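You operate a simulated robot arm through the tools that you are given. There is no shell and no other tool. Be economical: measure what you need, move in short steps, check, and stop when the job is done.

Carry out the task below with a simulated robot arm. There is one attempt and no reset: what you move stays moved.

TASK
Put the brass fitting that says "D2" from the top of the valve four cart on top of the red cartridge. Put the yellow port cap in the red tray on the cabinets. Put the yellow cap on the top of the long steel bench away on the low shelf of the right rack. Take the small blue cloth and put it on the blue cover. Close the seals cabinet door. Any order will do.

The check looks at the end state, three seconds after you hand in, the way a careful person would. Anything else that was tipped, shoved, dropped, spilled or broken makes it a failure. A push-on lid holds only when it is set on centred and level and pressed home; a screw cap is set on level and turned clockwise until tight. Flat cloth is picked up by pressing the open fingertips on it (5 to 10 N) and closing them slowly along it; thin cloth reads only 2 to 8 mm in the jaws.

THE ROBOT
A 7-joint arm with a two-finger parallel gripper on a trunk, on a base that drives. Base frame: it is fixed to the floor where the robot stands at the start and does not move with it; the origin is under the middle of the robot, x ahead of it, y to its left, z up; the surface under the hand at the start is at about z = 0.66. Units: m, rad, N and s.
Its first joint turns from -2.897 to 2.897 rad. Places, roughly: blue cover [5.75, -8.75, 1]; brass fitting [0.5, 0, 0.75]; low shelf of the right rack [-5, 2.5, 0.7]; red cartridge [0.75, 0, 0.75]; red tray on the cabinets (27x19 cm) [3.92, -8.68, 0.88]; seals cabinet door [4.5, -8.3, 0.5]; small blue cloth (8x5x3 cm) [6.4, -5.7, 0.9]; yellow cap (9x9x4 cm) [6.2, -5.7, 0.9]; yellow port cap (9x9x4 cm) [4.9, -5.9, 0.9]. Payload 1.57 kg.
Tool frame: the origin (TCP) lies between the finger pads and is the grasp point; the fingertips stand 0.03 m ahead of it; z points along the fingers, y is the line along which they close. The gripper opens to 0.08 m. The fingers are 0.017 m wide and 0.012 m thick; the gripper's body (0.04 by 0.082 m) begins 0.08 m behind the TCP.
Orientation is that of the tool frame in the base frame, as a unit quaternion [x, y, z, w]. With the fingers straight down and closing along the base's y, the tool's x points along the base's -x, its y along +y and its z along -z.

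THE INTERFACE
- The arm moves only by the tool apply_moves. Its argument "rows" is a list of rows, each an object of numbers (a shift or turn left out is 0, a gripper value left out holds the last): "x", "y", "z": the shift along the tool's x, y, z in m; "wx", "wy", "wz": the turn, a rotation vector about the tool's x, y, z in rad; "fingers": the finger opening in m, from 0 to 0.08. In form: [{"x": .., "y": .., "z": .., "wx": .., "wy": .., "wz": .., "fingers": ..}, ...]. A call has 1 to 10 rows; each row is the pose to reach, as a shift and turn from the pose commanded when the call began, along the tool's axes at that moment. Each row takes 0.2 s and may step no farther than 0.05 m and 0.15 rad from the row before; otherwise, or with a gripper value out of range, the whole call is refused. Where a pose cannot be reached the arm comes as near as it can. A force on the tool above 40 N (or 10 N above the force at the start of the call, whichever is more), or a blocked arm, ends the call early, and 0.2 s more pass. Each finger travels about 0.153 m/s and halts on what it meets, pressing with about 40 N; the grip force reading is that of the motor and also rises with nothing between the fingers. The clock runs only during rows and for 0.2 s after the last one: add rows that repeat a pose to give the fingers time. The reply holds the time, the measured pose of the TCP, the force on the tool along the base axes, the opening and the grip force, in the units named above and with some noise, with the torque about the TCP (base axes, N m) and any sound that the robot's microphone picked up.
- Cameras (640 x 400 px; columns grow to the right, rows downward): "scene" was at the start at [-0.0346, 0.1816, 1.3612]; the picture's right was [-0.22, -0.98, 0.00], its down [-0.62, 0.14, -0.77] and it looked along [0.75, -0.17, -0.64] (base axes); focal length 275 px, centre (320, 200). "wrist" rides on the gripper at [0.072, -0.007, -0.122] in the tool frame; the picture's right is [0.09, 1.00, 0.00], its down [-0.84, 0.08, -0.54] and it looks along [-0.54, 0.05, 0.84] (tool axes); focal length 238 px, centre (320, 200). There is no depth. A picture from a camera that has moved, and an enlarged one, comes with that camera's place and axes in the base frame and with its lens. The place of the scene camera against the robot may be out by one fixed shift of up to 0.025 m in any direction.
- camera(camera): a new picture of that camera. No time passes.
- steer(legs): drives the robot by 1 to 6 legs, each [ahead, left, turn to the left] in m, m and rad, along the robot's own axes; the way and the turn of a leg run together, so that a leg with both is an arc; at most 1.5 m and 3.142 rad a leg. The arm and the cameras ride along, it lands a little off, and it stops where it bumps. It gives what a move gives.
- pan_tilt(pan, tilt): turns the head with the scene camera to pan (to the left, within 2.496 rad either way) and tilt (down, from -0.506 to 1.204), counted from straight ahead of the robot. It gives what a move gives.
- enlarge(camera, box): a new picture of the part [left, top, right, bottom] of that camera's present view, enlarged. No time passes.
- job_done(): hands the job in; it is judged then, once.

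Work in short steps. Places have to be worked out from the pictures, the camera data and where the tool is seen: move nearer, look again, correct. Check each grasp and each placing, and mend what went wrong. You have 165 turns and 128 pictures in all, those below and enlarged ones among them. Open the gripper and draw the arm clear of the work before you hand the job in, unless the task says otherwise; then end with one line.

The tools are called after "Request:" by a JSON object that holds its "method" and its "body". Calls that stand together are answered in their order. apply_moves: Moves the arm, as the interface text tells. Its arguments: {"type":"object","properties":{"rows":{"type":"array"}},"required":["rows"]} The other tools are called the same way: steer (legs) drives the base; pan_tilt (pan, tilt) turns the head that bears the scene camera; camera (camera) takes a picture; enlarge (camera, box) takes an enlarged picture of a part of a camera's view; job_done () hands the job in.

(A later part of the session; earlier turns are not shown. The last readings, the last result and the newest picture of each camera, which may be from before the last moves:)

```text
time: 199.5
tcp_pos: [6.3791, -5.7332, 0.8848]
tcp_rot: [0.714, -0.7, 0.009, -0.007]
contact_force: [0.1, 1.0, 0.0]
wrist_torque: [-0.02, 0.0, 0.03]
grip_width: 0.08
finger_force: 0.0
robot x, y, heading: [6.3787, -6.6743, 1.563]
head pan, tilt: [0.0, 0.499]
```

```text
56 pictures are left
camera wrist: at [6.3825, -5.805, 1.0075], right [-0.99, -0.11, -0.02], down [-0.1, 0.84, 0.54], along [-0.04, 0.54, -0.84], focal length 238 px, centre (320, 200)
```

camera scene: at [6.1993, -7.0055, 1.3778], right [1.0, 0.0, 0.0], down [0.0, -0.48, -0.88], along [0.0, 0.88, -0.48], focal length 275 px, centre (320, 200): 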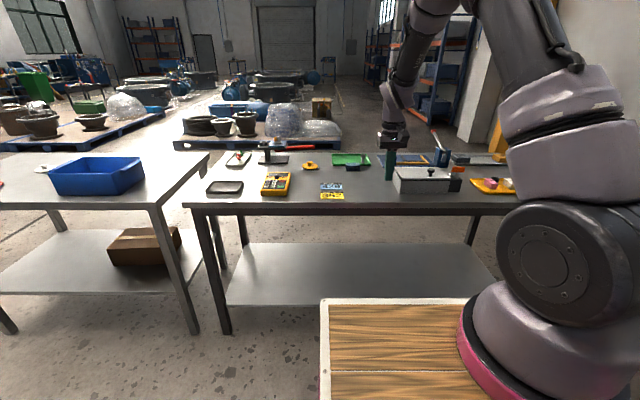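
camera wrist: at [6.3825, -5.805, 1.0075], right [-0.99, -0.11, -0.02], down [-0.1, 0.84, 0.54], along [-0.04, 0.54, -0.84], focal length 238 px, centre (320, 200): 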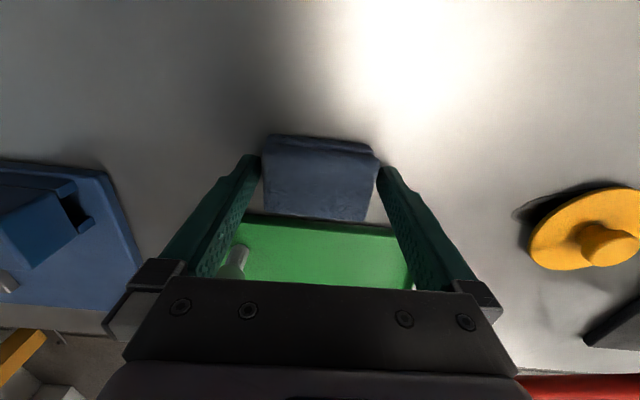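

The cloth is between the fingers with no contact. Close slowly.

Request:
{"method": "apply_moves", "body": {"rows": [{"fingers": 0.072}, {"fingers": 0.066}, {"fingers": 0.06}, {"fingers": 0.054}, {"fingers": 0.05}, {"fingers": 0.05}]}}

```text
time: 200.9
tcp_pos: [6.3784, -5.733, 0.8866]
tcp_rot: [0.713, -0.701, 0.009, -0.008]
contact_force: [1.1, 0.9, 1.4]
wrist_torque: [-0.05, 0.06, -0.01]
grip_width: 0.0689
finger_force: 40.1
robot x, y, heading: [6.3752, -6.6717, 1.573]
head pan, tilt: [0.0, 0.499]
```

Held at 68.9 mm. Lift and draw back.

Request:
{"method": "apply_moves", "body": {"rows": [{"z": -0.03}, {"z": -0.07}, {"z": -0.11}, {"z": -0.15}, {"z": -0.19}, {"x": 0.03, "z": -0.22}, {"x": 0.07, "z": -0.24}, {"x": 0.115, "z": -0.25}, {"x": 0.16, "z": -0.25}, {"x": 0.2, "z": -0.25}]}}

Request:
{"method": "apply_moves", "body": {"rows": [{"x": 0.04}, {"x": 0.08}, {"x": 0.12}, {"x": 0.16}]}}

Request:
{"method": "camera", "body": {"camera": "wrist"}}

```text
time: 203.1
tcp_pos: [6.3799, -5.9333, 1.1368]
tcp_rot: [0.713, -0.701, 0.009, -0.007]
contact_force: [-1.3, -0.4, -0.3]
wrist_torque: [0.0, -0.01, -0.01]
grip_width: 0.0688
finger_force: 40.2
robot x, y, heading: [6.3732, -6.6736, 1.567]
head pan, tilt: [0.0, 0.499]
```

```text
time: 204.1
tcp_pos: [6.3795, -6.0915, 1.136]
tcp_rot: [0.713, -0.701, 0.008, -0.008]
contact_force: [-0.8, 0.8, -1.2]
wrist_torque: [-0.04, -0.01, 0.02]
grip_width: 0.0685
finger_force: 39.6
robot x, y, heading: [6.3819, -6.6781, 1.572]
head pan, tilt: [0.0, 0.499]
```

```text
55 pictures are left
camera wrist: at [6.3833, -6.1645, 1.2573], right [-0.99, -0.11, -0.02], down [-0.1, 0.84, 0.54], along [-0.04, 0.54, -0.84], focal length 238 px, centre (320, 200)
```

wrist: 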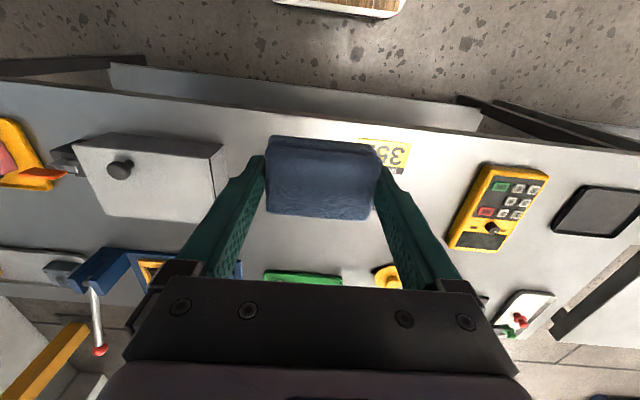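

Cloth is held. Drive back, shift to x≈5.7 and turn around toward the covers.

Request:
{"method": "steer", "body": {"legs": [[-0.45, 0, 0], [0, 0.68, 0], [0, 0, 3.14], [0.5, 0, 0]]}}

Request:
{"method": "camera", "body": {"camera": "scene"}}

Request:
{"method": "camera", "body": {"camera": "wrist"}}

```text
time: 220.1
tcp_pos: [5.7046, -8.2016, 1.1358]
tcp_rot: [0.697, 0.717, -0.008, -0.008]
contact_force: [0.3, -0.6, 0.1]
wrist_torque: [-0.01, 0.0, 0.0]
grip_width: 0.0685
finger_force: 40.2
robot x, y, heading: [5.7035, -7.6211, -1.559]
head pan, tilt: [0.0, 0.499]
```

```text
54 pictures are left
camera scene: at [5.8732, -7.5975, 1.3779], right [-1.0, -0.01, 0.0], down [-0.01, 0.48, -0.88], along [0.01, -0.88, -0.48], focal length 275 px, centre (320, 200)
```

scene: 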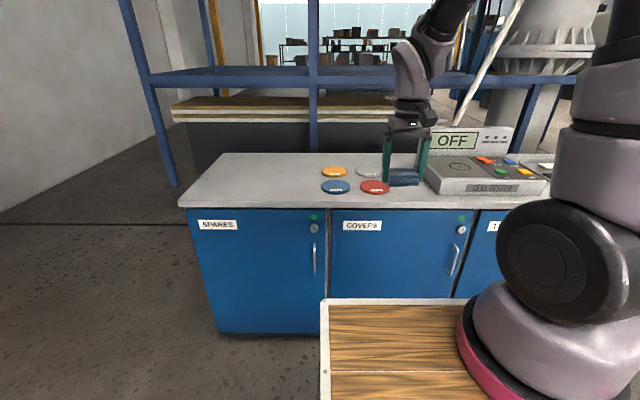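

```text
53 pictures are left
camera wrist: at [5.6982, -8.1301, 1.2575], right [0.99, 0.12, -0.02], down [0.11, -0.83, 0.54], along [0.05, -0.54, -0.84], focal length 238 px, centre (320, 200)
```

wrist: 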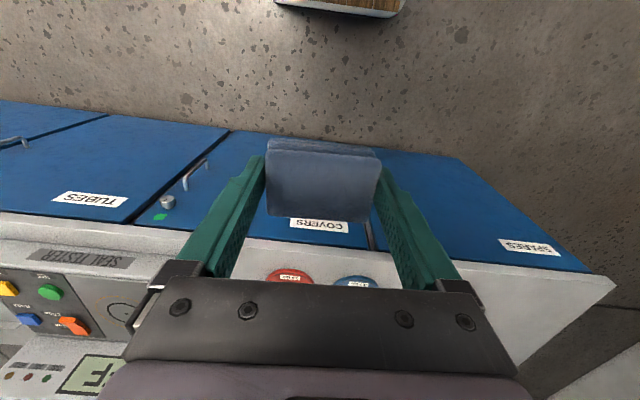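

Blue cover resolves to ≈(5.825,−8.575) from both cameras. Move the base a bit nearer and left, then bring the hand over.

Request:
{"method": "steer", "body": {"legs": [[0.15, 0.1, 0]]}}

Request:
{"method": "apply_moves", "body": {"rows": [{"x": -0.04}, {"x": -0.08}, {"x": -0.12}, {"x": -0.16}, {"x": -0.16}]}}

Request:
{"method": "camera", "body": {"camera": "wrist"}}

```text
time: 221.6
tcp_pos: [5.8072, -8.3538, 1.1359]
tcp_rot: [0.697, 0.717, -0.007, -0.008]
contact_force: [0.1, -0.9, -0.4]
wrist_torque: [-0.02, -0.04, 0.01]
grip_width: 0.0683
finger_force: 39.8
robot x, y, heading: [5.8041, -7.7735, -1.563]
head pan, tilt: [0.0, 0.499]
```

```text
time: 222.8
tcp_pos: [5.8115, -8.5149, 1.1346]
tcp_rot: [0.696, 0.718, -0.007, -0.009]
contact_force: [-0.3, -0.3, 0.7]
wrist_torque: [-0.01, -0.01, 0.0]
grip_width: 0.0686
finger_force: 40.1
robot x, y, heading: [5.8002, -7.7727, -1.563]
head pan, tilt: [0.0, 0.499]
```

```text
52 pictures are left
camera wrist: at [5.8033, -8.4438, 1.257], right [0.99, 0.12, -0.02], down [0.11, -0.83, 0.54], along [0.05, -0.54, -0.84], focal length 238 px, centre (320, 200)
```

wrist: 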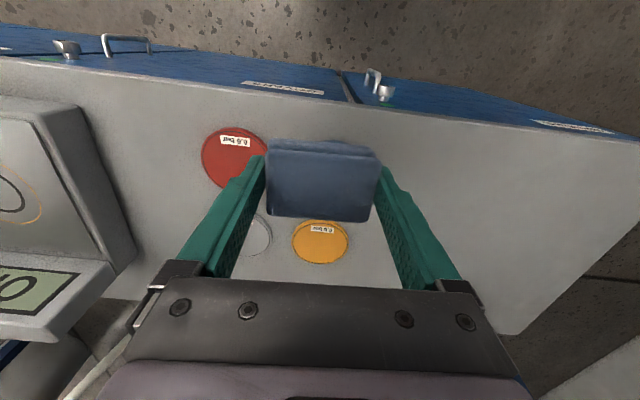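

The cloth hides the blue cover from the wrist camera. I shift the hand +x by 12 cm to see it clearly and fix its position.

Request:
{"method": "apply_moves", "body": {"rows": [{"y": 0.045}, {"y": 0.09}, {"y": 0.13}, {"y": 0.13}]}}

Request:
{"method": "camera", "body": {"camera": "wrist"}}

Request:
{"method": "camera", "body": {"camera": "scene"}}

```text
time: 223.8
tcp_pos: [5.9416, -8.5087, 1.132]
tcp_rot: [0.697, 0.717, -0.007, -0.007]
contact_force: [0.0, -0.3, 0.8]
wrist_torque: [0.01, 0.0, 0.02]
grip_width: 0.0685
finger_force: 40.2
robot x, y, heading: [5.7992, -7.7731, -1.559]
head pan, tilt: [0.0, 0.499]
```

```text
51 pictures are left
camera wrist: at [5.9336, -8.4375, 1.2536], right [0.99, 0.12, -0.02], down [0.11, -0.83, 0.54], along [0.05, -0.54, -0.84], focal length 238 px, centre (320, 200)
```

wrist: 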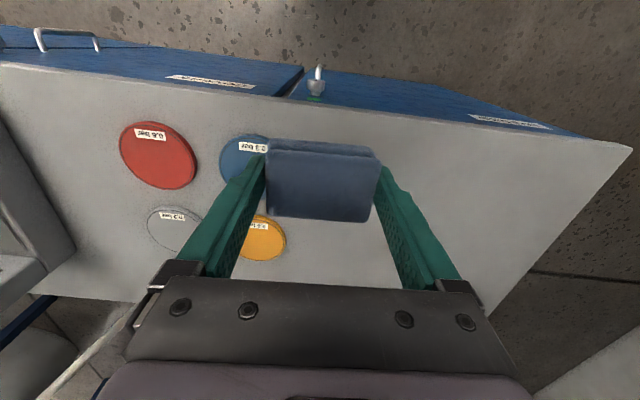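

```text
50 pictures are left
camera scene: at [5.9748, -7.7504, 1.3779], right [-1.0, -0.01, 0.0], down [-0.01, 0.48, -0.88], along [0.01, -0.88, -0.48], focal length 275 px, centre (320, 200)
```

scene: 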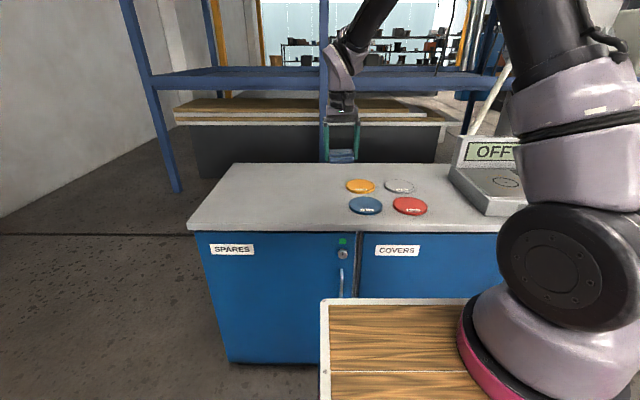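

Blue cover centre ≈(5.833,−8.611) from both cameras. Move over it and lower until contact.

Request:
{"method": "apply_moves", "body": {"rows": [{"x": -0.03, "y": -0.035}, {"x": -0.065, "y": -0.07}, {"x": -0.097, "y": -0.105, "z": 0.01}, {"x": -0.099, "y": -0.113, "z": 0.05}, {"x": -0.099, "y": -0.113, "z": 0.09}, {"x": -0.099, "y": -0.113, "z": 0.13}, {"x": -0.099, "y": -0.113, "z": 0.15}, {"x": -0.099, "y": -0.113, "z": 0.165}, {"x": -0.099, "y": -0.113, "z": 0.165}]}}

Request:
{"method": "camera", "body": {"camera": "wrist"}}

Request:
{"method": "enlarge", "body": {"camera": "scene", "box": [300, 130, 460, 230]}}

```text
time: 225.8
tcp_pos: [5.8272, -8.6109, 0.9697]
tcp_rot: [0.696, 0.718, -0.007, -0.009]
contact_force: [-0.2, -0.2, -0.2]
wrist_torque: [-0.03, 0.0, 0.03]
grip_width: 0.0684
finger_force: 40.4
robot x, y, heading: [5.8006, -7.7723, -1.561]
head pan, tilt: [0.0, 0.499]
```

```text
49 pictures are left
camera wrist: at [5.8198, -8.54, 1.0922], right [0.99, 0.12, -0.02], down [0.11, -0.83, 0.54], along [0.05, -0.54, -0.84], focal length 238 px, centre (320, 200)
```

wrist: 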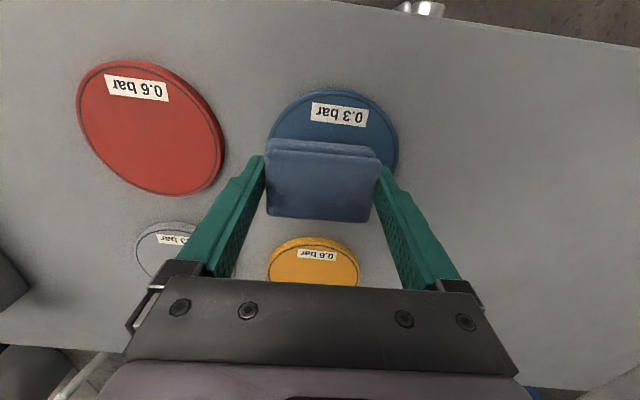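

```text
4.00 times, centred on (380, 180) of scene
camera zoom: at [5.9748, -7.7504, 1.3779], right [-1.0, -0.01, 0.0], down [-0.01, 0.48, -0.88], along [0.01, -0.88, -0.48], focal length 1101 px, centre (80, 280)
```

zoom: 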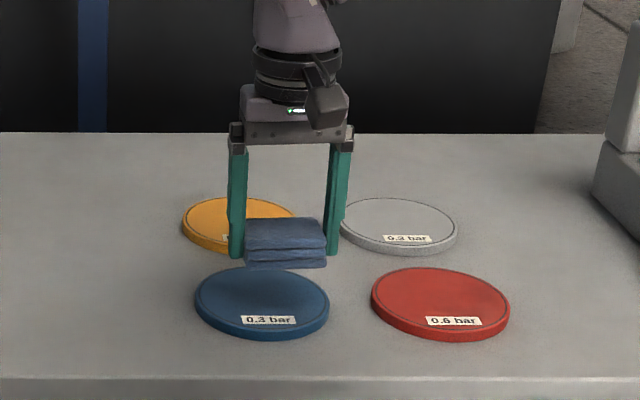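

Fine correction: cover centre ≈(5.836,−8.622). Shift and lower in small steps to contact.

Request:
{"method": "apply_moves", "body": {"rows": [{"x": -0.0113, "y": 0.0087}, {"x": -0.0113, "y": 0.0087, "z": 0.012}, {"x": -0.0113, "y": 0.0087, "z": 0.02}, {"x": -0.0113, "y": 0.0087, "z": 0.026}, {"x": -0.0113, "y": 0.0087, "z": 0.031}, {"x": -0.0113, "y": 0.0087, "z": 0.036}, {"x": -0.0113, "y": 0.0087, "z": 0.041}]}}

Request:
{"method": "enlarge", "body": {"camera": "scene", "box": [300, 130, 460, 230]}}

```text
time: 227.4
tcp_pos: [5.8356, -8.6225, 0.9294]
tcp_rot: [0.696, 0.718, -0.008, -0.008]
contact_force: [-0.4, -0.5, 0.6]
wrist_torque: [-0.02, 0.03, -0.03]
grip_width: 0.0685
finger_force: 40.3
robot x, y, heading: [5.8005, -7.7723, -1.559]
head pan, tilt: [0.0, 0.499]
```

```text
4.00 times, centred on (380, 180) of scene
camera zoom: at [5.9748, -7.7504, 1.3779], right [-1.0, -0.01, 0.0], down [-0.01, 0.48, -0.88], along [0.01, -0.88, -0.48], focal length 1101 px, centre (80, 280)
```

zoom: 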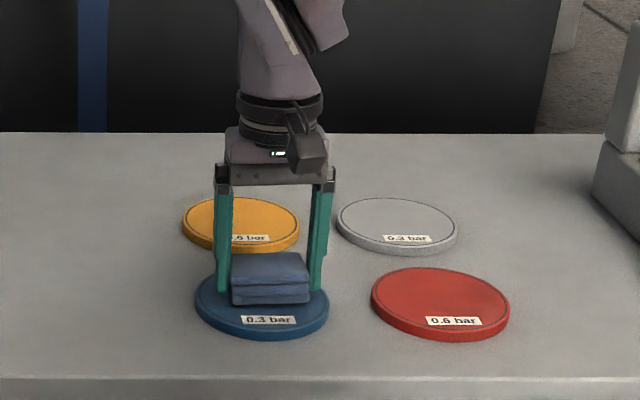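

Well aligned, no contact yet. Continue down by millimetres.

Request:
{"method": "apply_moves", "body": {"rows": [{"z": 0.003}, {"z": 0.006}, {"z": 0.009}, {"z": 0.012}, {"z": 0.015}]}}

Request:
{"method": "enlarge", "body": {"camera": "scene", "box": [300, 130, 460, 230]}}

```text
time: 228.2
tcp_pos: [5.8351, -8.6245, 0.9272]
tcp_rot: [0.697, 0.717, -0.01, -0.006]
contact_force: [-0.9, 1.8, 13.9]
wrist_torque: [0.21, -0.38, 0.04]
grip_width: 0.0688
finger_force: 40.1
robot x, y, heading: [5.8002, -7.772, -1.56]
head pan, tilt: [0.0, 0.499]
stopped in row 3: the force on the tool passed its limit at 43 N (the readings are from after the stop); the commanded pose is now the measured one
```

```text
4.00 times, centred on (380, 180) of scene
camera zoom: at [5.9747, -7.7499, 1.3779], right [-1.0, -0.01, 0.0], down [-0.01, 0.48, -0.88], along [0.01, -0.88, -0.48], focal length 1101 px, centre (80, 280)
```

zoom: 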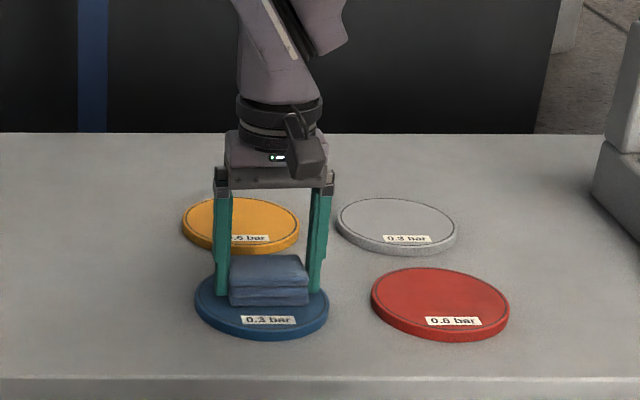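

Contact at 14 N on the cover. Open and rise straight up.

Request:
{"method": "apply_moves", "body": {"rows": [{"z": -0.001}, {"z": -0.001, "fingers": 0.071}, {"z": -0.001, "fingers": 0.075}, {"z": -0.001, "fingers": 0.08}, {"z": -0.001, "fingers": 0.08}, {"z": -0.02}, {"z": -0.05}, {"z": -0.09}, {"z": -0.13}, {"z": -0.17}]}}

Request:
{"method": "camera", "body": {"camera": "wrist"}}

Request:
{"method": "enlarge", "body": {"camera": "scene", "box": [300, 130, 460, 230]}}

```text
time: 230.4
tcp_pos: [5.8404, -8.6256, 1.0943]
tcp_rot: [0.696, 0.718, -0.009, -0.007]
contact_force: [-0.9, 0.5, -0.9]
wrist_torque: [0.0, 0.0, -0.03]
grip_width: 0.0798
finger_force: 0.1
robot x, y, heading: [5.803, -7.7726, -1.559]
head pan, tilt: [0.0, 0.499]
```

```text
45 pictures are left
camera wrist: at [5.8322, -8.5535, 1.2163], right [0.99, 0.12, -0.02], down [0.11, -0.83, 0.54], along [0.05, -0.54, -0.84], focal length 238 px, centre (320, 200)
```

wrist: 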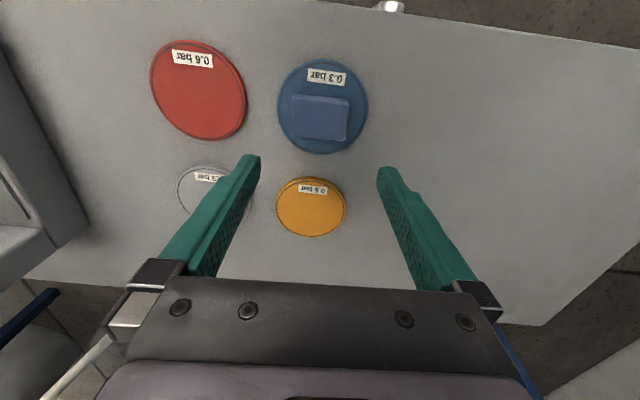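

```text
4.00 times, centred on (380, 180) of scene
camera zoom: at [5.9748, -7.7508, 1.3779], right [-1.0, -0.01, 0.0], down [-0.01, 0.48, -0.88], along [0.01, -0.88, -0.48], focal length 1101 px, centre (80, 280)
```

zoom: 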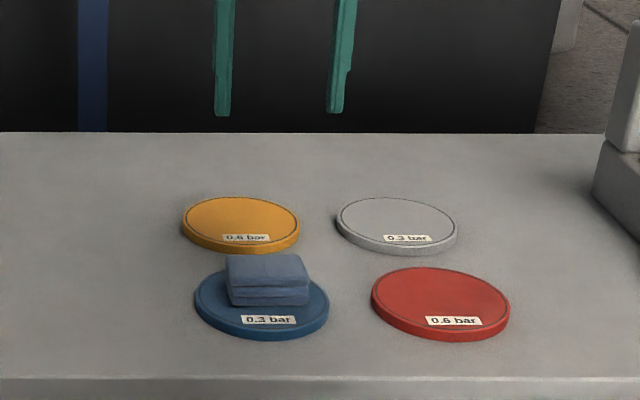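

Cloth sits on the blue cover. Now the yellow cap: retract and drive back to the bench facing (6.16,−5.71).

Request:
{"method": "apply_moves", "body": {"rows": [{"x": 0.045, "z": -0.01}, {"x": 0.09, "z": -0.02}, {"x": 0.135, "z": -0.03}, {"x": 0.18, "z": -0.04}, {"x": 0.225, "z": -0.04}, {"x": 0.265, "z": -0.04}]}}

Request:
{"method": "steer", "body": {"legs": [[-0.6, 0, 0], [0, 0, 3.13], [0, -0.35, 0], [0.47, 0, 0]]}}

Request:
{"method": "camera", "body": {"camera": "wrist"}}

```text
time: 231.8
tcp_pos: [5.8332, -8.3589, 1.1312]
tcp_rot: [0.697, 0.717, -0.008, -0.007]
contact_force: [0.3, 0.6, -0.1]
wrist_torque: [0.04, 0.02, 0.03]
grip_width: 0.0802
finger_force: 0.1
robot x, y, heading: [5.8017, -7.7732, -1.562]
head pan, tilt: [0.0, 0.499]
```

```text
time: 246.7
tcp_pos: [6.1575, -6.1262, 1.1309]
tcp_rot: [-0.699, 0.715, -0.006, 0.008]
contact_force: [0.1, -0.1, 0.2]
wrist_torque: [-0.01, -0.01, -0.04]
grip_width: 0.0797
finger_force: 0.2
robot x, y, heading: [6.1589, -6.7134, 1.529]
head pan, tilt: [0.0, 0.499]
```

```text
43 pictures are left
camera wrist: at [6.1579, -6.1998, 1.253], right [-1.0, -0.07, -0.02], down [-0.07, 0.84, 0.54], along [-0.02, 0.54, -0.84], focal length 238 px, centre (320, 200)
```

wrist: 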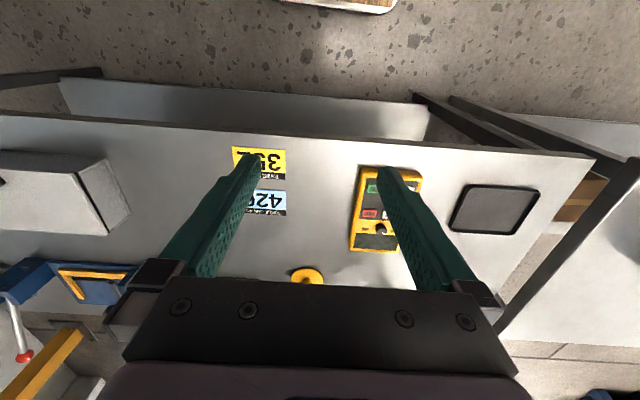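

Cap ≈(6.165,−5.73). Nudge the base 10 cm forward, then bring the hand above the cap.

Request:
{"method": "steer", "body": {"legs": [[0.1, 0, 0.03]]}}

Request:
{"method": "apply_moves", "body": {"rows": [{"x": -0.045}, {"x": -0.09}, {"x": -0.13, "z": 0.02}, {"x": -0.17, "z": 0.045}, {"x": -0.21, "z": 0.07}, {"x": -0.245, "z": 0.1}, {"x": -0.25, "z": 0.12}, {"x": -0.25, "z": 0.12}]}}

Request:
{"method": "camera", "body": {"camera": "wrist"}}

Request:
{"method": "enlarge", "body": {"camera": "scene", "box": [230, 90, 430, 215]}}

```text
time: 247.8
tcp_pos: [6.143, -6.0247, 1.1316]
tcp_rot: [0.71, -0.704, 0.007, -0.008]
contact_force: [-0.4, 0.4, 0.4]
wrist_torque: [-0.03, -0.01, 0.02]
grip_width: 0.0799
finger_force: 0.0
robot x, y, heading: [6.1609, -6.6147, 1.558]
head pan, tilt: [0.0, 0.499]
```

```text
time: 249.6
tcp_pos: [6.1426, -5.7751, 1.0115]
tcp_rot: [0.709, -0.705, 0.007, -0.009]
contact_force: [-0.6, -0.7, -0.3]
wrist_torque: [0.0, -0.01, 0.02]
grip_width: 0.0799
finger_force: 0.0
robot x, y, heading: [6.1562, -6.6122, 1.556]
head pan, tilt: [0.0, 0.499]
```

```text
42 pictures are left
camera wrist: at [6.145, -5.8468, 1.1331], right [-0.99, -0.1, -0.02], down [-0.09, 0.83, 0.54], along [-0.03, 0.54, -0.84], focal length 238 px, centre (320, 200)
```

wrist: 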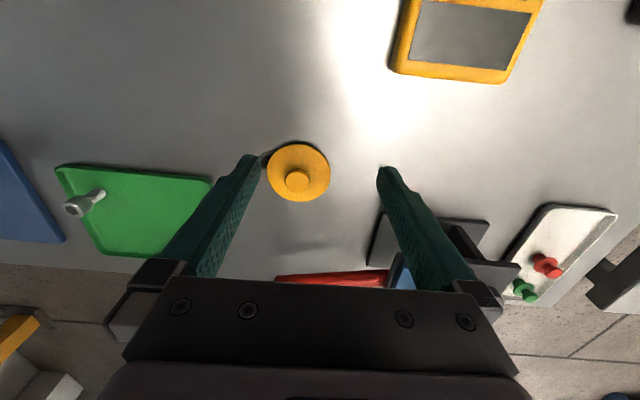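

```text
3.20 times, centred on (330, 152) of scene
camera zoom: at [5.9514, -6.6084, 1.3779], right [1.0, -0.01, 0.0], down [-0.01, -0.48, -0.88], along [0.01, 0.88, -0.48], focal length 881 px, centre (288, 352)
```

zoom: 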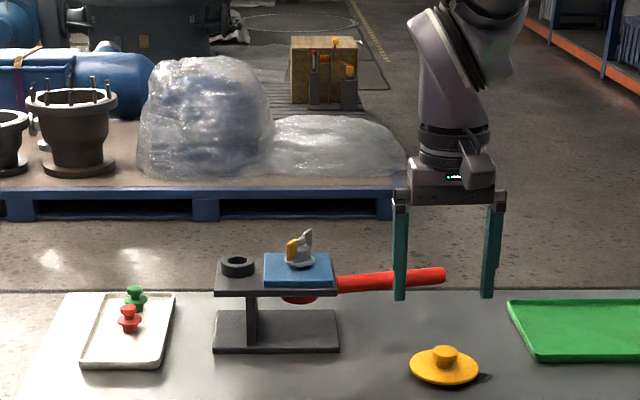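

The red lever is clear (y≈−5.60, z≈0.94). Knob offset in tool frame is (−0.0625, −0.0215). Move over and descend to just above.

Request:
{"method": "apply_moves", "body": {"rows": [{"x": -0.03, "y": -0.0215}, {"x": -0.0625, "y": -0.0215, "z": 0.02}, {"x": -0.0625, "y": -0.0215, "z": 0.06}, {"x": -0.0625, "y": -0.0215, "z": 0.095}, {"x": -0.0625, "y": -0.0215, "z": 0.095}]}}

Request:
{"method": "camera", "body": {"camera": "wrist"}}

```text
time: 250.8
tcp_pos: [6.1673, -5.7136, 0.9174]
tcp_rot: [0.709, -0.705, 0.008, -0.009]
contact_force: [0.9, 0.1, -0.5]
wrist_torque: [-0.01, 0.02, -0.03]
grip_width: 0.0799
finger_force: 0.0
robot x, y, heading: [6.1612, -6.612, 1.557]
head pan, tilt: [0.0, 0.499]
```

```text
40 pictures are left
camera wrist: at [6.1701, -5.7854, 1.0392], right [-0.99, -0.1, -0.02], down [-0.09, 0.83, 0.54], along [-0.03, 0.54, -0.84], focal length 238 px, centre (320, 200)
```

wrist: 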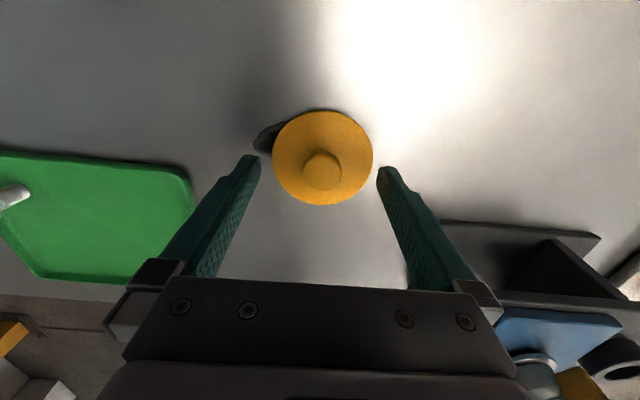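

Aligned as with the first cap. Descend to z≈0.894 and close on the knob.

Request:
{"method": "apply_moves", "body": {"rows": [{"z": 0.012}, {"z": 0.02}, {"z": 0.0235}, {"z": 0.0235, "fingers": 0.06}, {"z": 0.0235, "fingers": 0.045}, {"z": 0.0235, "fingers": 0.032}, {"z": 0.0235, "fingers": 0.022}, {"z": 0.0235, "fingers": 0.015}]}}

Request:
{"method": "camera", "body": {"camera": "wrist"}}

```text
time: 252.6
tcp_pos: [6.1682, -5.7123, 0.894]
tcp_rot: [0.709, -0.705, 0.007, -0.008]
contact_force: [-0.6, -0.2, 0.0]
wrist_torque: [0.03, 0.02, 0.02]
grip_width: 0.0278
finger_force: 38.4
robot x, y, heading: [6.1603, -6.6091, 1.558]
head pan, tilt: [0.0, 0.499]
```

```text
39 pictures are left
camera wrist: at [6.1708, -5.7844, 1.0162], right [-0.99, -0.1, -0.02], down [-0.09, 0.83, 0.54], along [-0.04, 0.54, -0.84], focal length 238 px, centre (320, 200)
```

wrist: 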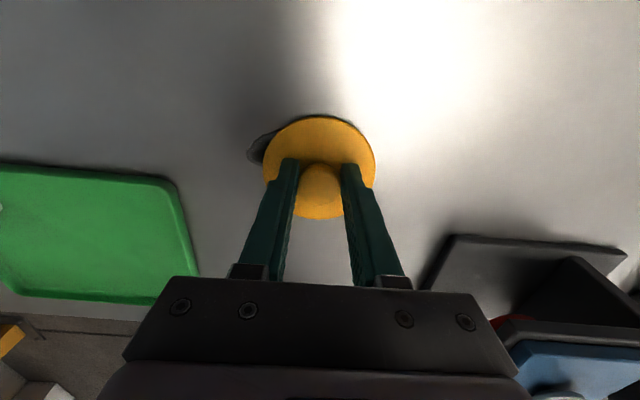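

Gripped (27.8 mm). Lift and pull in for transport.

Request:
{"method": "apply_moves", "body": {"rows": [{"z": -0.04}, {"z": -0.085}, {"z": -0.13}, {"z": -0.17}, {"x": 0.03, "z": -0.2}, {"x": 0.07, "z": -0.22}, {"x": 0.115, "z": -0.22}, {"x": 0.16, "z": -0.22}, {"x": 0.205, "z": -0.22}, {"x": 0.25, "z": -0.22}]}}

Request:
{"method": "apply_moves", "body": {"rows": [{"x": 0.04}, {"x": 0.08}, {"x": 0.12}, {"x": 0.12}]}}

Request:
{"method": "steer", "body": {"legs": [[-0.85, 0, 0], [0, 0, 1.584], [1.5, 0, 0], [1.5, 0, 0]]}}

Request:
{"method": "camera", "body": {"camera": "wrist"}}

Request:
{"method": "camera", "body": {"camera": "scene"}}

```text
time: 254.8
tcp_pos: [6.1628, -5.9621, 1.1107]
tcp_rot: [0.71, -0.704, 0.007, -0.008]
contact_force: [0.3, 0.6, -1.0]
wrist_torque: [-0.07, -0.02, -0.01]
grip_width: 0.0278
finger_force: 38.0
robot x, y, heading: [6.157, -6.6159, 1.56]
head pan, tilt: [0.0, 0.499]
```

```text
time: 255.8
tcp_pos: [6.166, -6.0836, 1.1119]
tcp_rot: [0.71, -0.704, 0.007, -0.009]
contact_force: [0.5, -0.2, -0.6]
wrist_torque: [-0.01, 0.04, 0.01]
grip_width: 0.0278
finger_force: 38.3
robot x, y, heading: [6.1615, -6.6142, 1.561]
head pan, tilt: [0.0, 0.499]
```

```text
time: 278.3
tcp_pos: [2.5991, -7.504, 1.1111]
tcp_rot: [1.0, 0.022, 0.0, -0.01]
contact_force: [-0.6, 0.3, -0.4]
wrist_torque: [0.02, -0.01, 0.01]
grip_width: 0.0275
finger_force: 38.6
robot x, y, heading: [3.1278, -7.4924, -3.116]
head pan, tilt: [0.0, 0.499]
```

```text
38 pictures are left
camera wrist: at [2.6701, -7.4965, 1.2334], right [0.14, -0.99, -0.02], down [-0.83, -0.13, 0.54], along [-0.54, -0.06, -0.84], focal length 238 px, centre (320, 200)
```

wrist: 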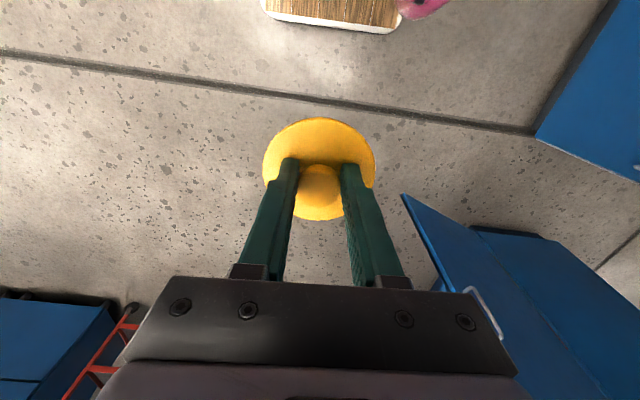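

```text
37 pictures are left
camera scene: at [3.1252, -7.6682, 1.3779], right [-0.03, 1.0, 0.0], down [0.48, 0.01, -0.88], along [-0.88, -0.02, -0.48], focal length 275 px, centre (320, 200)
```

scene: 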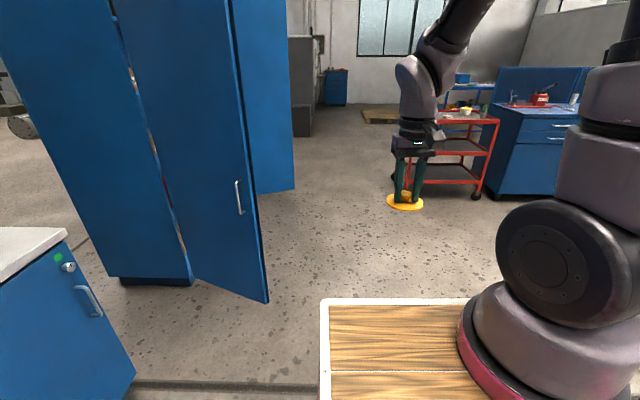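

Path clear (door edge y≈−8.03, trolley ≥−6.85). Continue −x to x≈−0.55, then turn right to face +y.

Request:
{"method": "steer", "body": {"legs": [[0, 0, -0.026], [1.5, 0, 0], [1.5, 0, 0], [0.68, 0, 0], [0, 0, -1.571]]}}

Request:
{"method": "camera", "body": {"camera": "scene"}}

```text
time: 300.3
tcp_pos: [-0.5696, -6.9068, 1.1122]
tcp_rot: [0.718, -0.696, 0.006, -0.008]
contact_force: [0.7, 0.1, 0.0]
wrist_torque: [0.01, -0.01, -0.01]
grip_width: 0.0276
finger_force: 38.2
robot x, y, heading: [-0.5613, -7.4336, 1.592]
head pan, tilt: [0.0, 0.499]
```

```text
36 pictures are left
camera scene: at [-0.77, -7.4377, 1.3779], right [1.0, 0.01, 0.0], down [0.01, -0.48, -0.88], along [-0.01, 0.88, -0.48], focal length 275 px, centre (320, 200)
```

scene: 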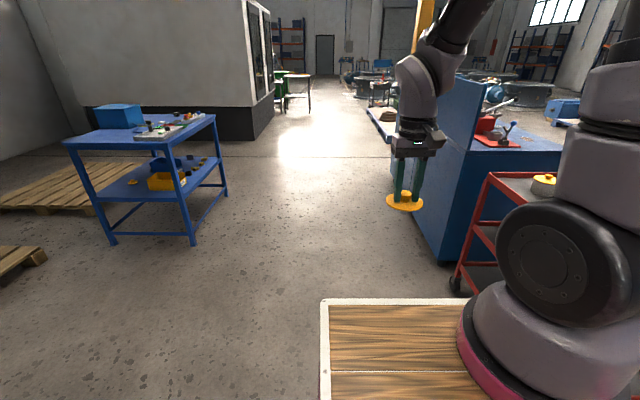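

Corridor clear (x from −1.8 to 0). Drive 6 m north and look left.

Request:
{"method": "steer", "body": {"legs": [[0, 0.08, -0.02], [1.5, 0, 0], [1.5, 0, 0], [1.5, 0, 0], [1.2, 0, 0]]}}

Request:
{"method": "pan_tilt", "body": {"pan": 0.6, "tilt": 0.3}}

Request:
{"method": "camera", "body": {"camera": "scene"}}

```text
time: 328.1
tcp_pos: [-0.6658, -1.1996, 1.1107]
tcp_rot: [0.711, -0.703, 0.007, -0.008]
contact_force: [-0.3, 0.2, -0.4]
wrist_torque: [-0.01, -0.02, 0.0]
grip_width: 0.0277
finger_force: 38.2
robot x, y, heading: [-0.6681, -1.7283, 1.562]
head pan, tilt: [0.0, 0.499]
```

```text
time: 329.1
tcp_pos: [-0.6636, -1.1995, 1.1111]
tcp_rot: [0.712, -0.703, 0.006, -0.008]
contact_force: [-0.2, 1.6, -0.7]
wrist_torque: [-0.03, 0.02, -0.03]
grip_width: 0.0277
finger_force: 37.8
robot x, y, heading: [-0.6678, -1.7296, 1.562]
head pan, tilt: [0.6, 0.3]
```

```text
35 pictures are left
camera scene: at [-0.9287, -1.7392, 1.3963], right [0.83, 0.56, 0.0], down [0.17, -0.25, -0.96], along [-0.53, 0.79, -0.3], focal length 275 px, centre (320, 200)
```

scene: 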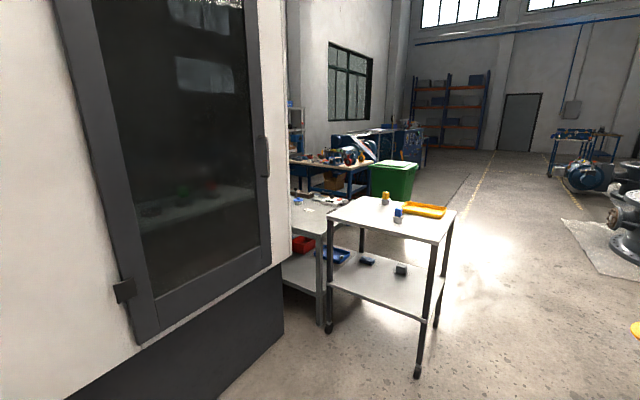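

A wheeled table is on the left (x≤−1.1, y≈−0.45 to 0.1). Drive on to y≈1.4 at x≈−0.5 and look west for the racks.

Request:
{"method": "steer", "body": {"legs": [[0.5, -0.15, 0], [1.5, 0, 0], [1.1, 0, 0]]}}

Request:
{"method": "pan_tilt", "body": {"pan": 1.3, "tilt": 0.25}}

Request:
{"method": "camera", "body": {"camera": "scene"}}

```text
time: 344.2
tcp_pos: [-0.5045, 1.8576, 1.1122]
tcp_rot: [0.715, -0.699, 0.006, -0.008]
contact_force: [-0.6, 0.0, -1.1]
wrist_torque: [0.01, 0.04, -0.01]
grip_width: 0.0278
finger_force: 38.4
robot x, y, heading: [-0.5013, 1.3284, 1.569]
head pan, tilt: [0.6, 0.3]
```

```text
time: 345.3
tcp_pos: [-0.5047, 1.8579, 1.112]
tcp_rot: [0.714, -0.7, 0.006, -0.01]
contact_force: [0.3, -0.2, 0.3]
wrist_torque: [0.01, -0.02, 0.01]
grip_width: 0.0278
finger_force: 37.9
robot x, y, heading: [-0.5009, 1.3283, 1.574]
head pan, tilt: [1.3, 0.25]
```

```text
34 pictures are left
camera scene: at [-0.8006, 1.2625, 1.401], right [0.27, 0.96, 0.0], down [0.24, -0.07, -0.97], along [-0.93, 0.26, -0.25], focal length 275 px, centre (320, 200)
```

scene: 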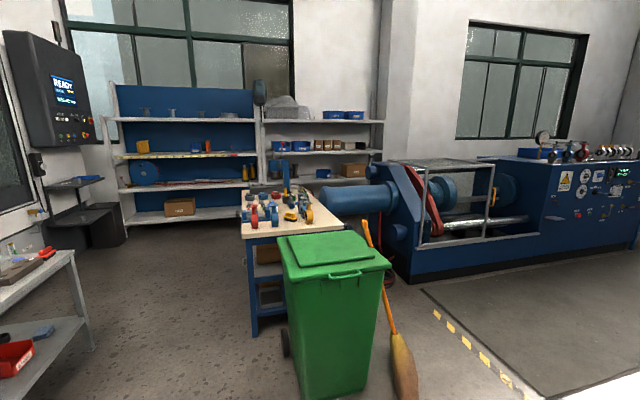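

The right rack is ahead-left, beyond a wood-topped bench (x −2.2…−3.2, y 1.24…1.82). I'll enter by y≈0.85. Turn west there and inspect the gap.

Request:
{"method": "steer", "body": {"legs": [[-0.45, 0, 0], [0, 0, 1.571], [0.3, 0, 0]]}}

Request:
{"method": "pan_tilt", "body": {"pan": 0.0, "tilt": 0.45}}

Request:
{"method": "camera", "body": {"camera": "scene"}}

```text
time: 353.5
tcp_pos: [-1.3353, 0.899, 1.1107]
tcp_rot: [1.0, -0.005, -0.001, -0.01]
contact_force: [-0.1, -0.1, -1.0]
wrist_torque: [0.0, 0.01, -0.03]
grip_width: 0.0282
finger_force: 38.2
robot x, y, heading: [-0.8035, 0.8809, 3.116]
head pan, tilt: [1.3, 0.25]
```

```text
time: 354.9
tcp_pos: [-1.3354, 0.8983, 1.1123]
tcp_rot: [1.0, -0.004, -0.002, -0.009]
contact_force: [0.1, -0.2, -0.1]
wrist_torque: [-0.02, 0.01, -0.01]
grip_width: 0.0277
finger_force: 38.4
robot x, y, heading: [-0.8059, 0.8855, 3.117]
head pan, tilt: [0.0, 0.45]
```

```text
33 pictures are left
camera scene: at [-0.8206, 0.7043, 1.3824], right [0.03, 1.0, 0.0], down [0.43, -0.01, -0.9], along [-0.9, 0.02, -0.44], focal length 275 px, centre (320, 200)
```

scene: 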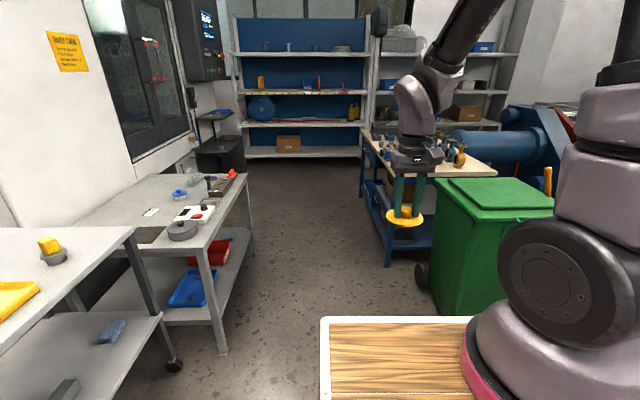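

Gap is y≈0.28…1.24. I centre on y≈0.76 and drive west into the aisle before the racks.

Request:
{"method": "steer", "body": {"legs": [[0, 0.125, 0.025], [1.5, 0, 0], [1.45, 0, 0]]}}

Request:
{"method": "pan_tilt", "body": {"pan": -0.7, "tilt": 0.4}}

Request:
{"method": "camera", "body": {"camera": "scene"}}

```text
time: 369.9
tcp_pos: [-4.2551, 0.7934, 1.1125]
tcp_rot: [1.0, 0.003, -0.001, -0.01]
contact_force: [0.2, -1.0, 0.2]
wrist_torque: [-0.03, 0.01, 0.02]
grip_width: 0.0278
finger_force: 38.1
robot x, y, heading: [-3.7262, 0.7846, 3.129]
head pan, tilt: [0.0, 0.45]
```

```text
time: 371.0
tcp_pos: [-4.2558, 0.7941, 1.1125]
tcp_rot: [1.0, 0.004, -0.001, -0.011]
contact_force: [0.0, 0.7, -1.2]
wrist_torque: [0.0, 0.0, 0.01]
grip_width: 0.0283
finger_force: 38.2
robot x, y, heading: [-3.7266, 0.786, 3.134]
head pan, tilt: [-0.7, 0.4]
```

```text
32 pictures are left
camera scene: at [-3.7164, 0.667, 1.387], right [0.65, 0.76, 0.0], down [0.3, -0.25, -0.92], along [-0.7, 0.6, -0.39], focal length 275 px, centre (320, 200)
```

scene: 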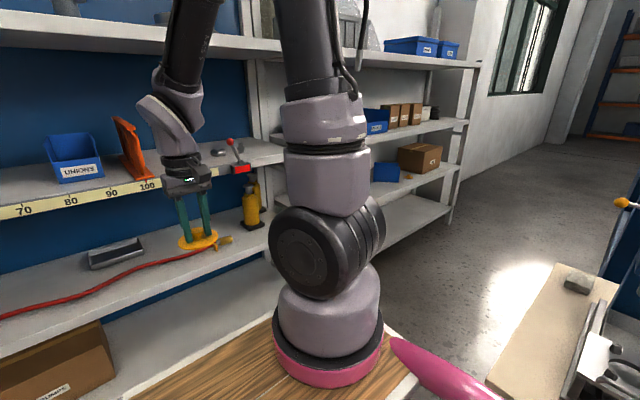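

The bench reaches x≈−3.78, so the aisle is about 1 m wide; I'll go in facing north (narrow side) and reach left. First pull the hand in, move to (−4.08,0.47) and turn north.

Request:
{"method": "apply_moves", "body": {"rows": [{"x": 0.03}, {"x": 0.06}, {"x": 0.09}, {"x": 0.09}]}}

Request:
{"method": "steer", "body": {"legs": [[0, 0.32, 0], [0.35, 0, 0], [0, 0, -1.571]]}}

Request:
{"method": "pan_tilt", "body": {"pan": 0.35, "tilt": 0.5}}

Request:
{"method": "camera", "body": {"camera": "scene"}}

```text
time: 372.0
tcp_pos: [-4.1934, 0.7814, 1.1291]
tcp_rot: [1.0, 0.003, -0.001, -0.011]
contact_force: [-0.4, 1.1, -1.4]
wrist_torque: [0.0, -0.01, -0.01]
grip_width: 0.0276
finger_force: 38.0
out of reach, approached as far as the arm can: row 2, 3, 4
robot x, y, heading: [-3.7273, 0.787, 3.13]
head pan, tilt: [-0.7, 0.4]
```

```text
time: 379.9
tcp_pos: [-4.0731, 0.9363, 1.1283]
tcp_rot: [-0.7, 0.714, -0.007, 0.009]
contact_force: [0.2, -0.5, 0.4]
wrist_torque: [-0.03, -0.03, 0.02]
grip_width: 0.0274
finger_force: 38.5
robot x, y, heading: [-4.0793, 0.4713, 1.534]
head pan, tilt: [-0.7, 0.4]
```

```text
time: 381.2
tcp_pos: [-4.0721, 0.9358, 1.1291]
tcp_rot: [-0.701, 0.713, -0.007, 0.008]
contact_force: [0.2, 0.6, -0.6]
wrist_torque: [0.02, 0.01, 0.01]
grip_width: 0.0277
finger_force: 37.5
robot x, y, heading: [-4.077, 0.4681, 1.535]
head pan, tilt: [0.351, 0.499]
```

```text
31 pictures are left
camera scene: at [-4.3179, 0.4726, 1.3779], right [0.95, 0.31, 0.0], down [0.15, -0.46, -0.88], along [-0.27, 0.83, -0.48], focal length 275 px, centre (320, 200)
```

scene: 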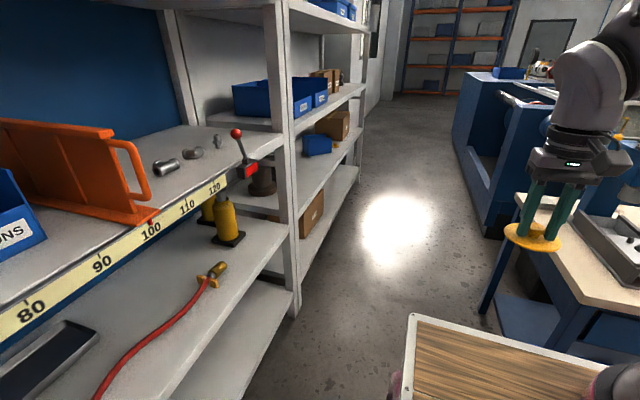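

The right rack front is x≈−4.8, y 1.46…3.47; shelves at z≈0.15, 0.6, 1.02, 1.53. The 0.6 one is the low shelf (hint z 0.7). I go north along x≈−4.25 to y≈2.4.

Request:
{"method": "steer", "body": {"legs": [[0, 0.17, 0.036], [1.5, 0, 0], [0.4, -0.05, 0]]}}

Request:
{"method": "pan_tilt", "body": {"pan": 1.2, "tilt": 0.6}}

Request:
{"method": "camera", "body": {"camera": "scene"}}

```text
time: 391.7
tcp_pos: [-4.1998, 2.8263, 1.1298]
tcp_rot: [0.713, -0.701, 0.007, -0.009]
contact_force: [-0.5, 0.4, -0.1]
wrist_torque: [-0.02, -0.02, 0.02]
grip_width: 0.0277
finger_force: 38.4
robot x, y, heading: [-4.1847, 2.3597, 1.576]
head pan, tilt: [0.351, 0.499]
```

```text
time: 392.9
tcp_pos: [-4.1988, 2.8246, 1.1298]
tcp_rot: [0.714, -0.7, 0.007, -0.009]
contact_force: [-0.7, 0.4, -0.4]
wrist_torque: [0.0, -0.01, 0.01]
grip_width: 0.0278
finger_force: 38.1
robot x, y, heading: [-4.1897, 2.3618, 1.57]
head pan, tilt: [1.201, 0.6]
```

```text
30 pictures are left
camera scene: at [-4.4789, 2.3013, 1.3688], right [0.36, 0.93, 0.0], down [0.53, -0.21, -0.83], along [-0.77, 0.3, -0.56], focal length 275 px, centre (320, 200)
```

scene: 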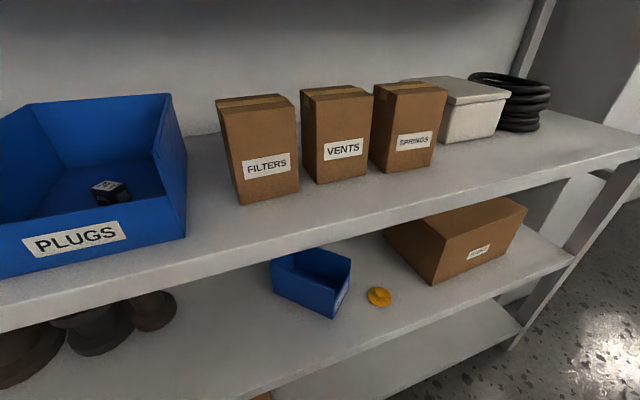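

The low shelf has free space around (−4.90,2.22), left of the small blue bin and clear of the pots. Shift slightly away from the rack and turn west.

Request:
{"method": "steer", "body": {"legs": [[0, -0.07, 0], [0, 0, 1.571]]}}

Request:
{"method": "pan_tilt", "body": {"pan": 0.0, "tilt": 0.75}}

Request:
{"method": "camera", "body": {"camera": "scene"}}

```text
time: 397.7
tcp_pos: [-4.5846, 2.3545, 1.1285]
tcp_rot: [1.0, 0.001, -0.001, -0.011]
contact_force: [1.1, -0.6, -0.8]
wrist_torque: [0.0, 0.05, 0.01]
grip_width: 0.0277
finger_force: 38.2
robot x, y, heading: [-4.1154, 2.3604, 3.126]
head pan, tilt: [1.201, 0.6]
```

```text
time: 399.1
tcp_pos: [-4.584, 2.3545, 1.1295]
tcp_rot: [1.0, 0.001, -0.001, -0.012]
contact_force: [1.1, 0.1, -0.7]
wrist_torque: [-0.02, -0.01, 0.02]
grip_width: 0.0279
finger_force: 38.6
robot x, y, heading: [-4.1193, 2.3595, 3.124]
head pan, tilt: [0.0, 0.75]
```

```text
29 pictures are left
camera scene: at [-4.1211, 2.1787, 1.3559], right [0.02, 1.0, 0.0], down [0.68, -0.01, -0.73], along [-0.73, 0.01, -0.68], focal length 275 px, centre (320, 200)
```

scene: 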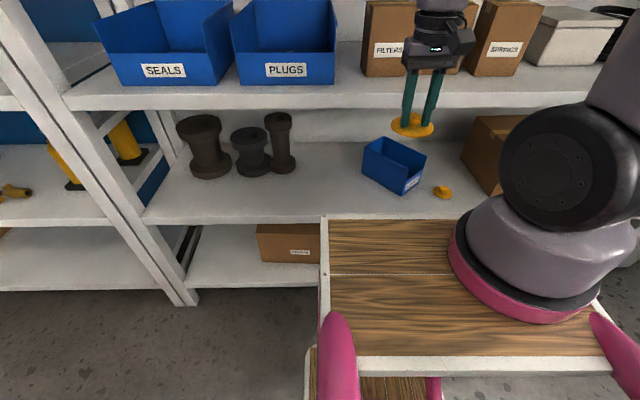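

I'll place it at ≈(−4.885,2.235) under the upper shelf using a ~37° forward tilt. Back the base 6 cm for clearance, then lower and tilt in front of the rack.

Request:
{"method": "steer", "body": {"legs": [[-0.06, 0, 0]]}}

Request:
{"method": "apply_moves", "body": {"rows": [{"x": -0.045, "y": 0.02}, {"x": -0.085, "y": 0.045}, {"x": -0.12, "y": 0.07, "z": 0.02, "wy": -0.1}, {"x": -0.15, "y": 0.095, "z": 0.04, "wy": -0.2}, {"x": -0.175, "y": 0.119, "z": 0.07, "wy": -0.3}, {"x": -0.175, "y": 0.119, "z": 0.11, "wy": -0.4}, {"x": -0.175, "y": 0.119, "z": 0.15, "wy": -0.5}, {"x": -0.175, "y": 0.119, "z": 0.19, "wy": -0.6}, {"x": -0.175, "y": 0.119, "z": 0.23, "wy": -0.65}, {"x": -0.175, "y": 0.119, "z": 0.23, "wy": -0.65}]}}

Request:
{"method": "camera", "body": {"camera": "scene"}}

Request:
{"method": "camera", "body": {"camera": "wrist"}}

```text
time: 400.1
tcp_pos: [-4.5232, 2.3539, 1.1295]
tcp_rot: [1.0, 0.001, -0.001, -0.011]
contact_force: [1.2, 0.9, -0.3]
wrist_torque: [-0.03, -0.02, -0.04]
grip_width: 0.0277
finger_force: 38.3
robot x, y, heading: [-4.0544, 2.3582, 3.125]
head pan, tilt: [0.0, 0.75]
```

```text
time: 402.3
tcp_pos: [-4.6983, 2.2413, 0.8962]
tcp_rot: [0.947, 0.005, -0.32, -0.01]
contact_force: [-0.3, 0.4, 0.4]
wrist_torque: [-0.03, -0.03, -0.03]
grip_width: 0.0275
finger_force: 38.1
robot x, y, heading: [-4.0569, 2.3555, 3.125]
head pan, tilt: [0.0, 0.75]
```

```text
28 pictures are left
camera scene: at [-4.0598, 2.1777, 1.3559], right [0.02, 1.0, 0.0], down [0.68, -0.01, -0.73], along [-0.73, 0.01, -0.68], focal length 275 px, centre (320, 200)
```

scene: 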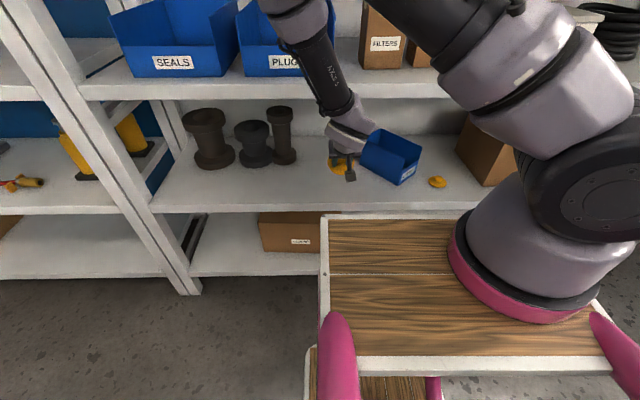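

```text
27 pictures are left
camera wrist: at [-4.5693, 2.2465, 0.9502], right [0.08, -0.99, -0.08], down [-0.34, -0.1, 0.94], along [-0.94, -0.04, -0.34], focal length 238 px, centre (320, 200)
```

wrist: 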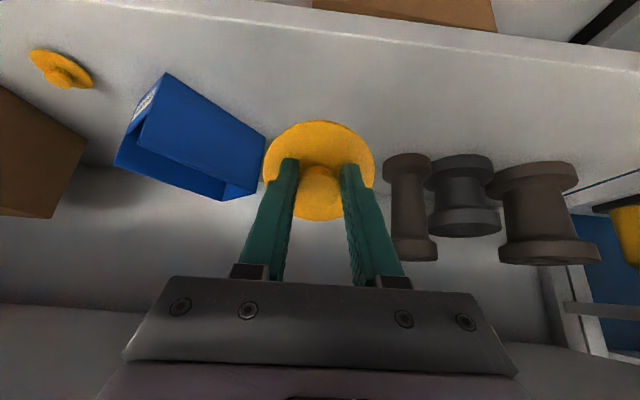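

The gap between blue bin and spools is clear. Advance under the upper shelf and lower to z≈0.70, then look.

Request:
{"method": "apply_moves", "body": {"rows": [{"x": -0.0298, "y": 0.01, "z": 0.0352}, {"x": -0.0595, "y": 0.02, "z": 0.0704}, {"x": -0.0893, "y": 0.02, "z": 0.1056}, {"x": -0.1127, "y": 0.02, "z": 0.1359}, {"x": -0.0885, "y": 0.02, "z": 0.1677}, {"x": -0.0643, "y": 0.02, "z": 0.1996}, {"x": -0.0401, "y": 0.02, "z": 0.2314}, {"x": -0.0189, "y": 0.02, "z": 0.2593}, {"x": -0.0189, "y": 0.02, "z": 0.2593}]}}

Request:
{"method": "camera", "body": {"camera": "wrist"}}

Request:
{"method": "camera", "body": {"camera": "scene"}}

```text
time: 404.3
tcp_pos: [-4.871, 2.2249, 0.7044]
tcp_rot: [0.946, 0.004, -0.323, -0.009]
contact_force: [-3.4, 2.0, 25.9]
wrist_torque: [-0.09, 0.04, -0.03]
grip_width: 0.0277
finger_force: 38.1
robot x, y, heading: [-4.0563, 2.3567, 3.118]
head pan, tilt: [0.0, 0.75]
```

```text
26 pictures are left
camera wrist: at [-4.7405, 2.2294, 0.7571], right [0.07, -0.99, -0.08], down [-0.33, -0.1, 0.94], along [-0.94, -0.04, -0.34], focal length 238 px, centre (320, 200)
```

wrist: 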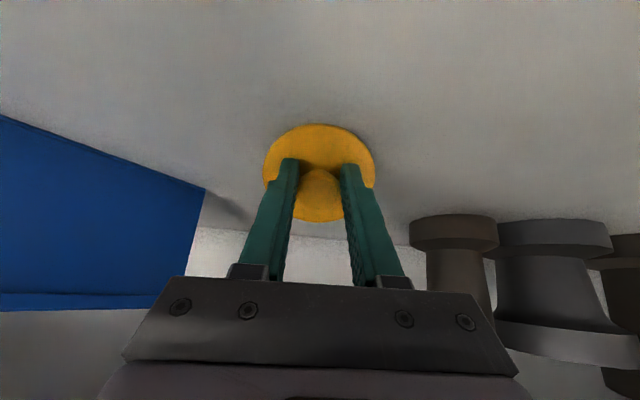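

```text
25 pictures are left
camera scene: at [-4.0592, 2.1779, 1.3559], right [0.02, 1.0, 0.0], down [0.68, -0.01, -0.73], along [-0.73, 0.01, -0.68], focal length 275 px, centre (320, 200)
```

scene: 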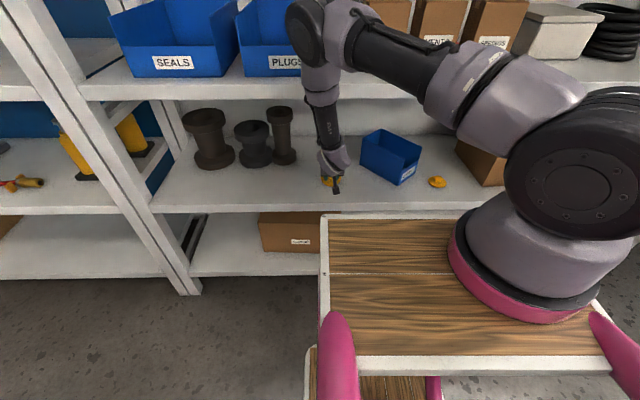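

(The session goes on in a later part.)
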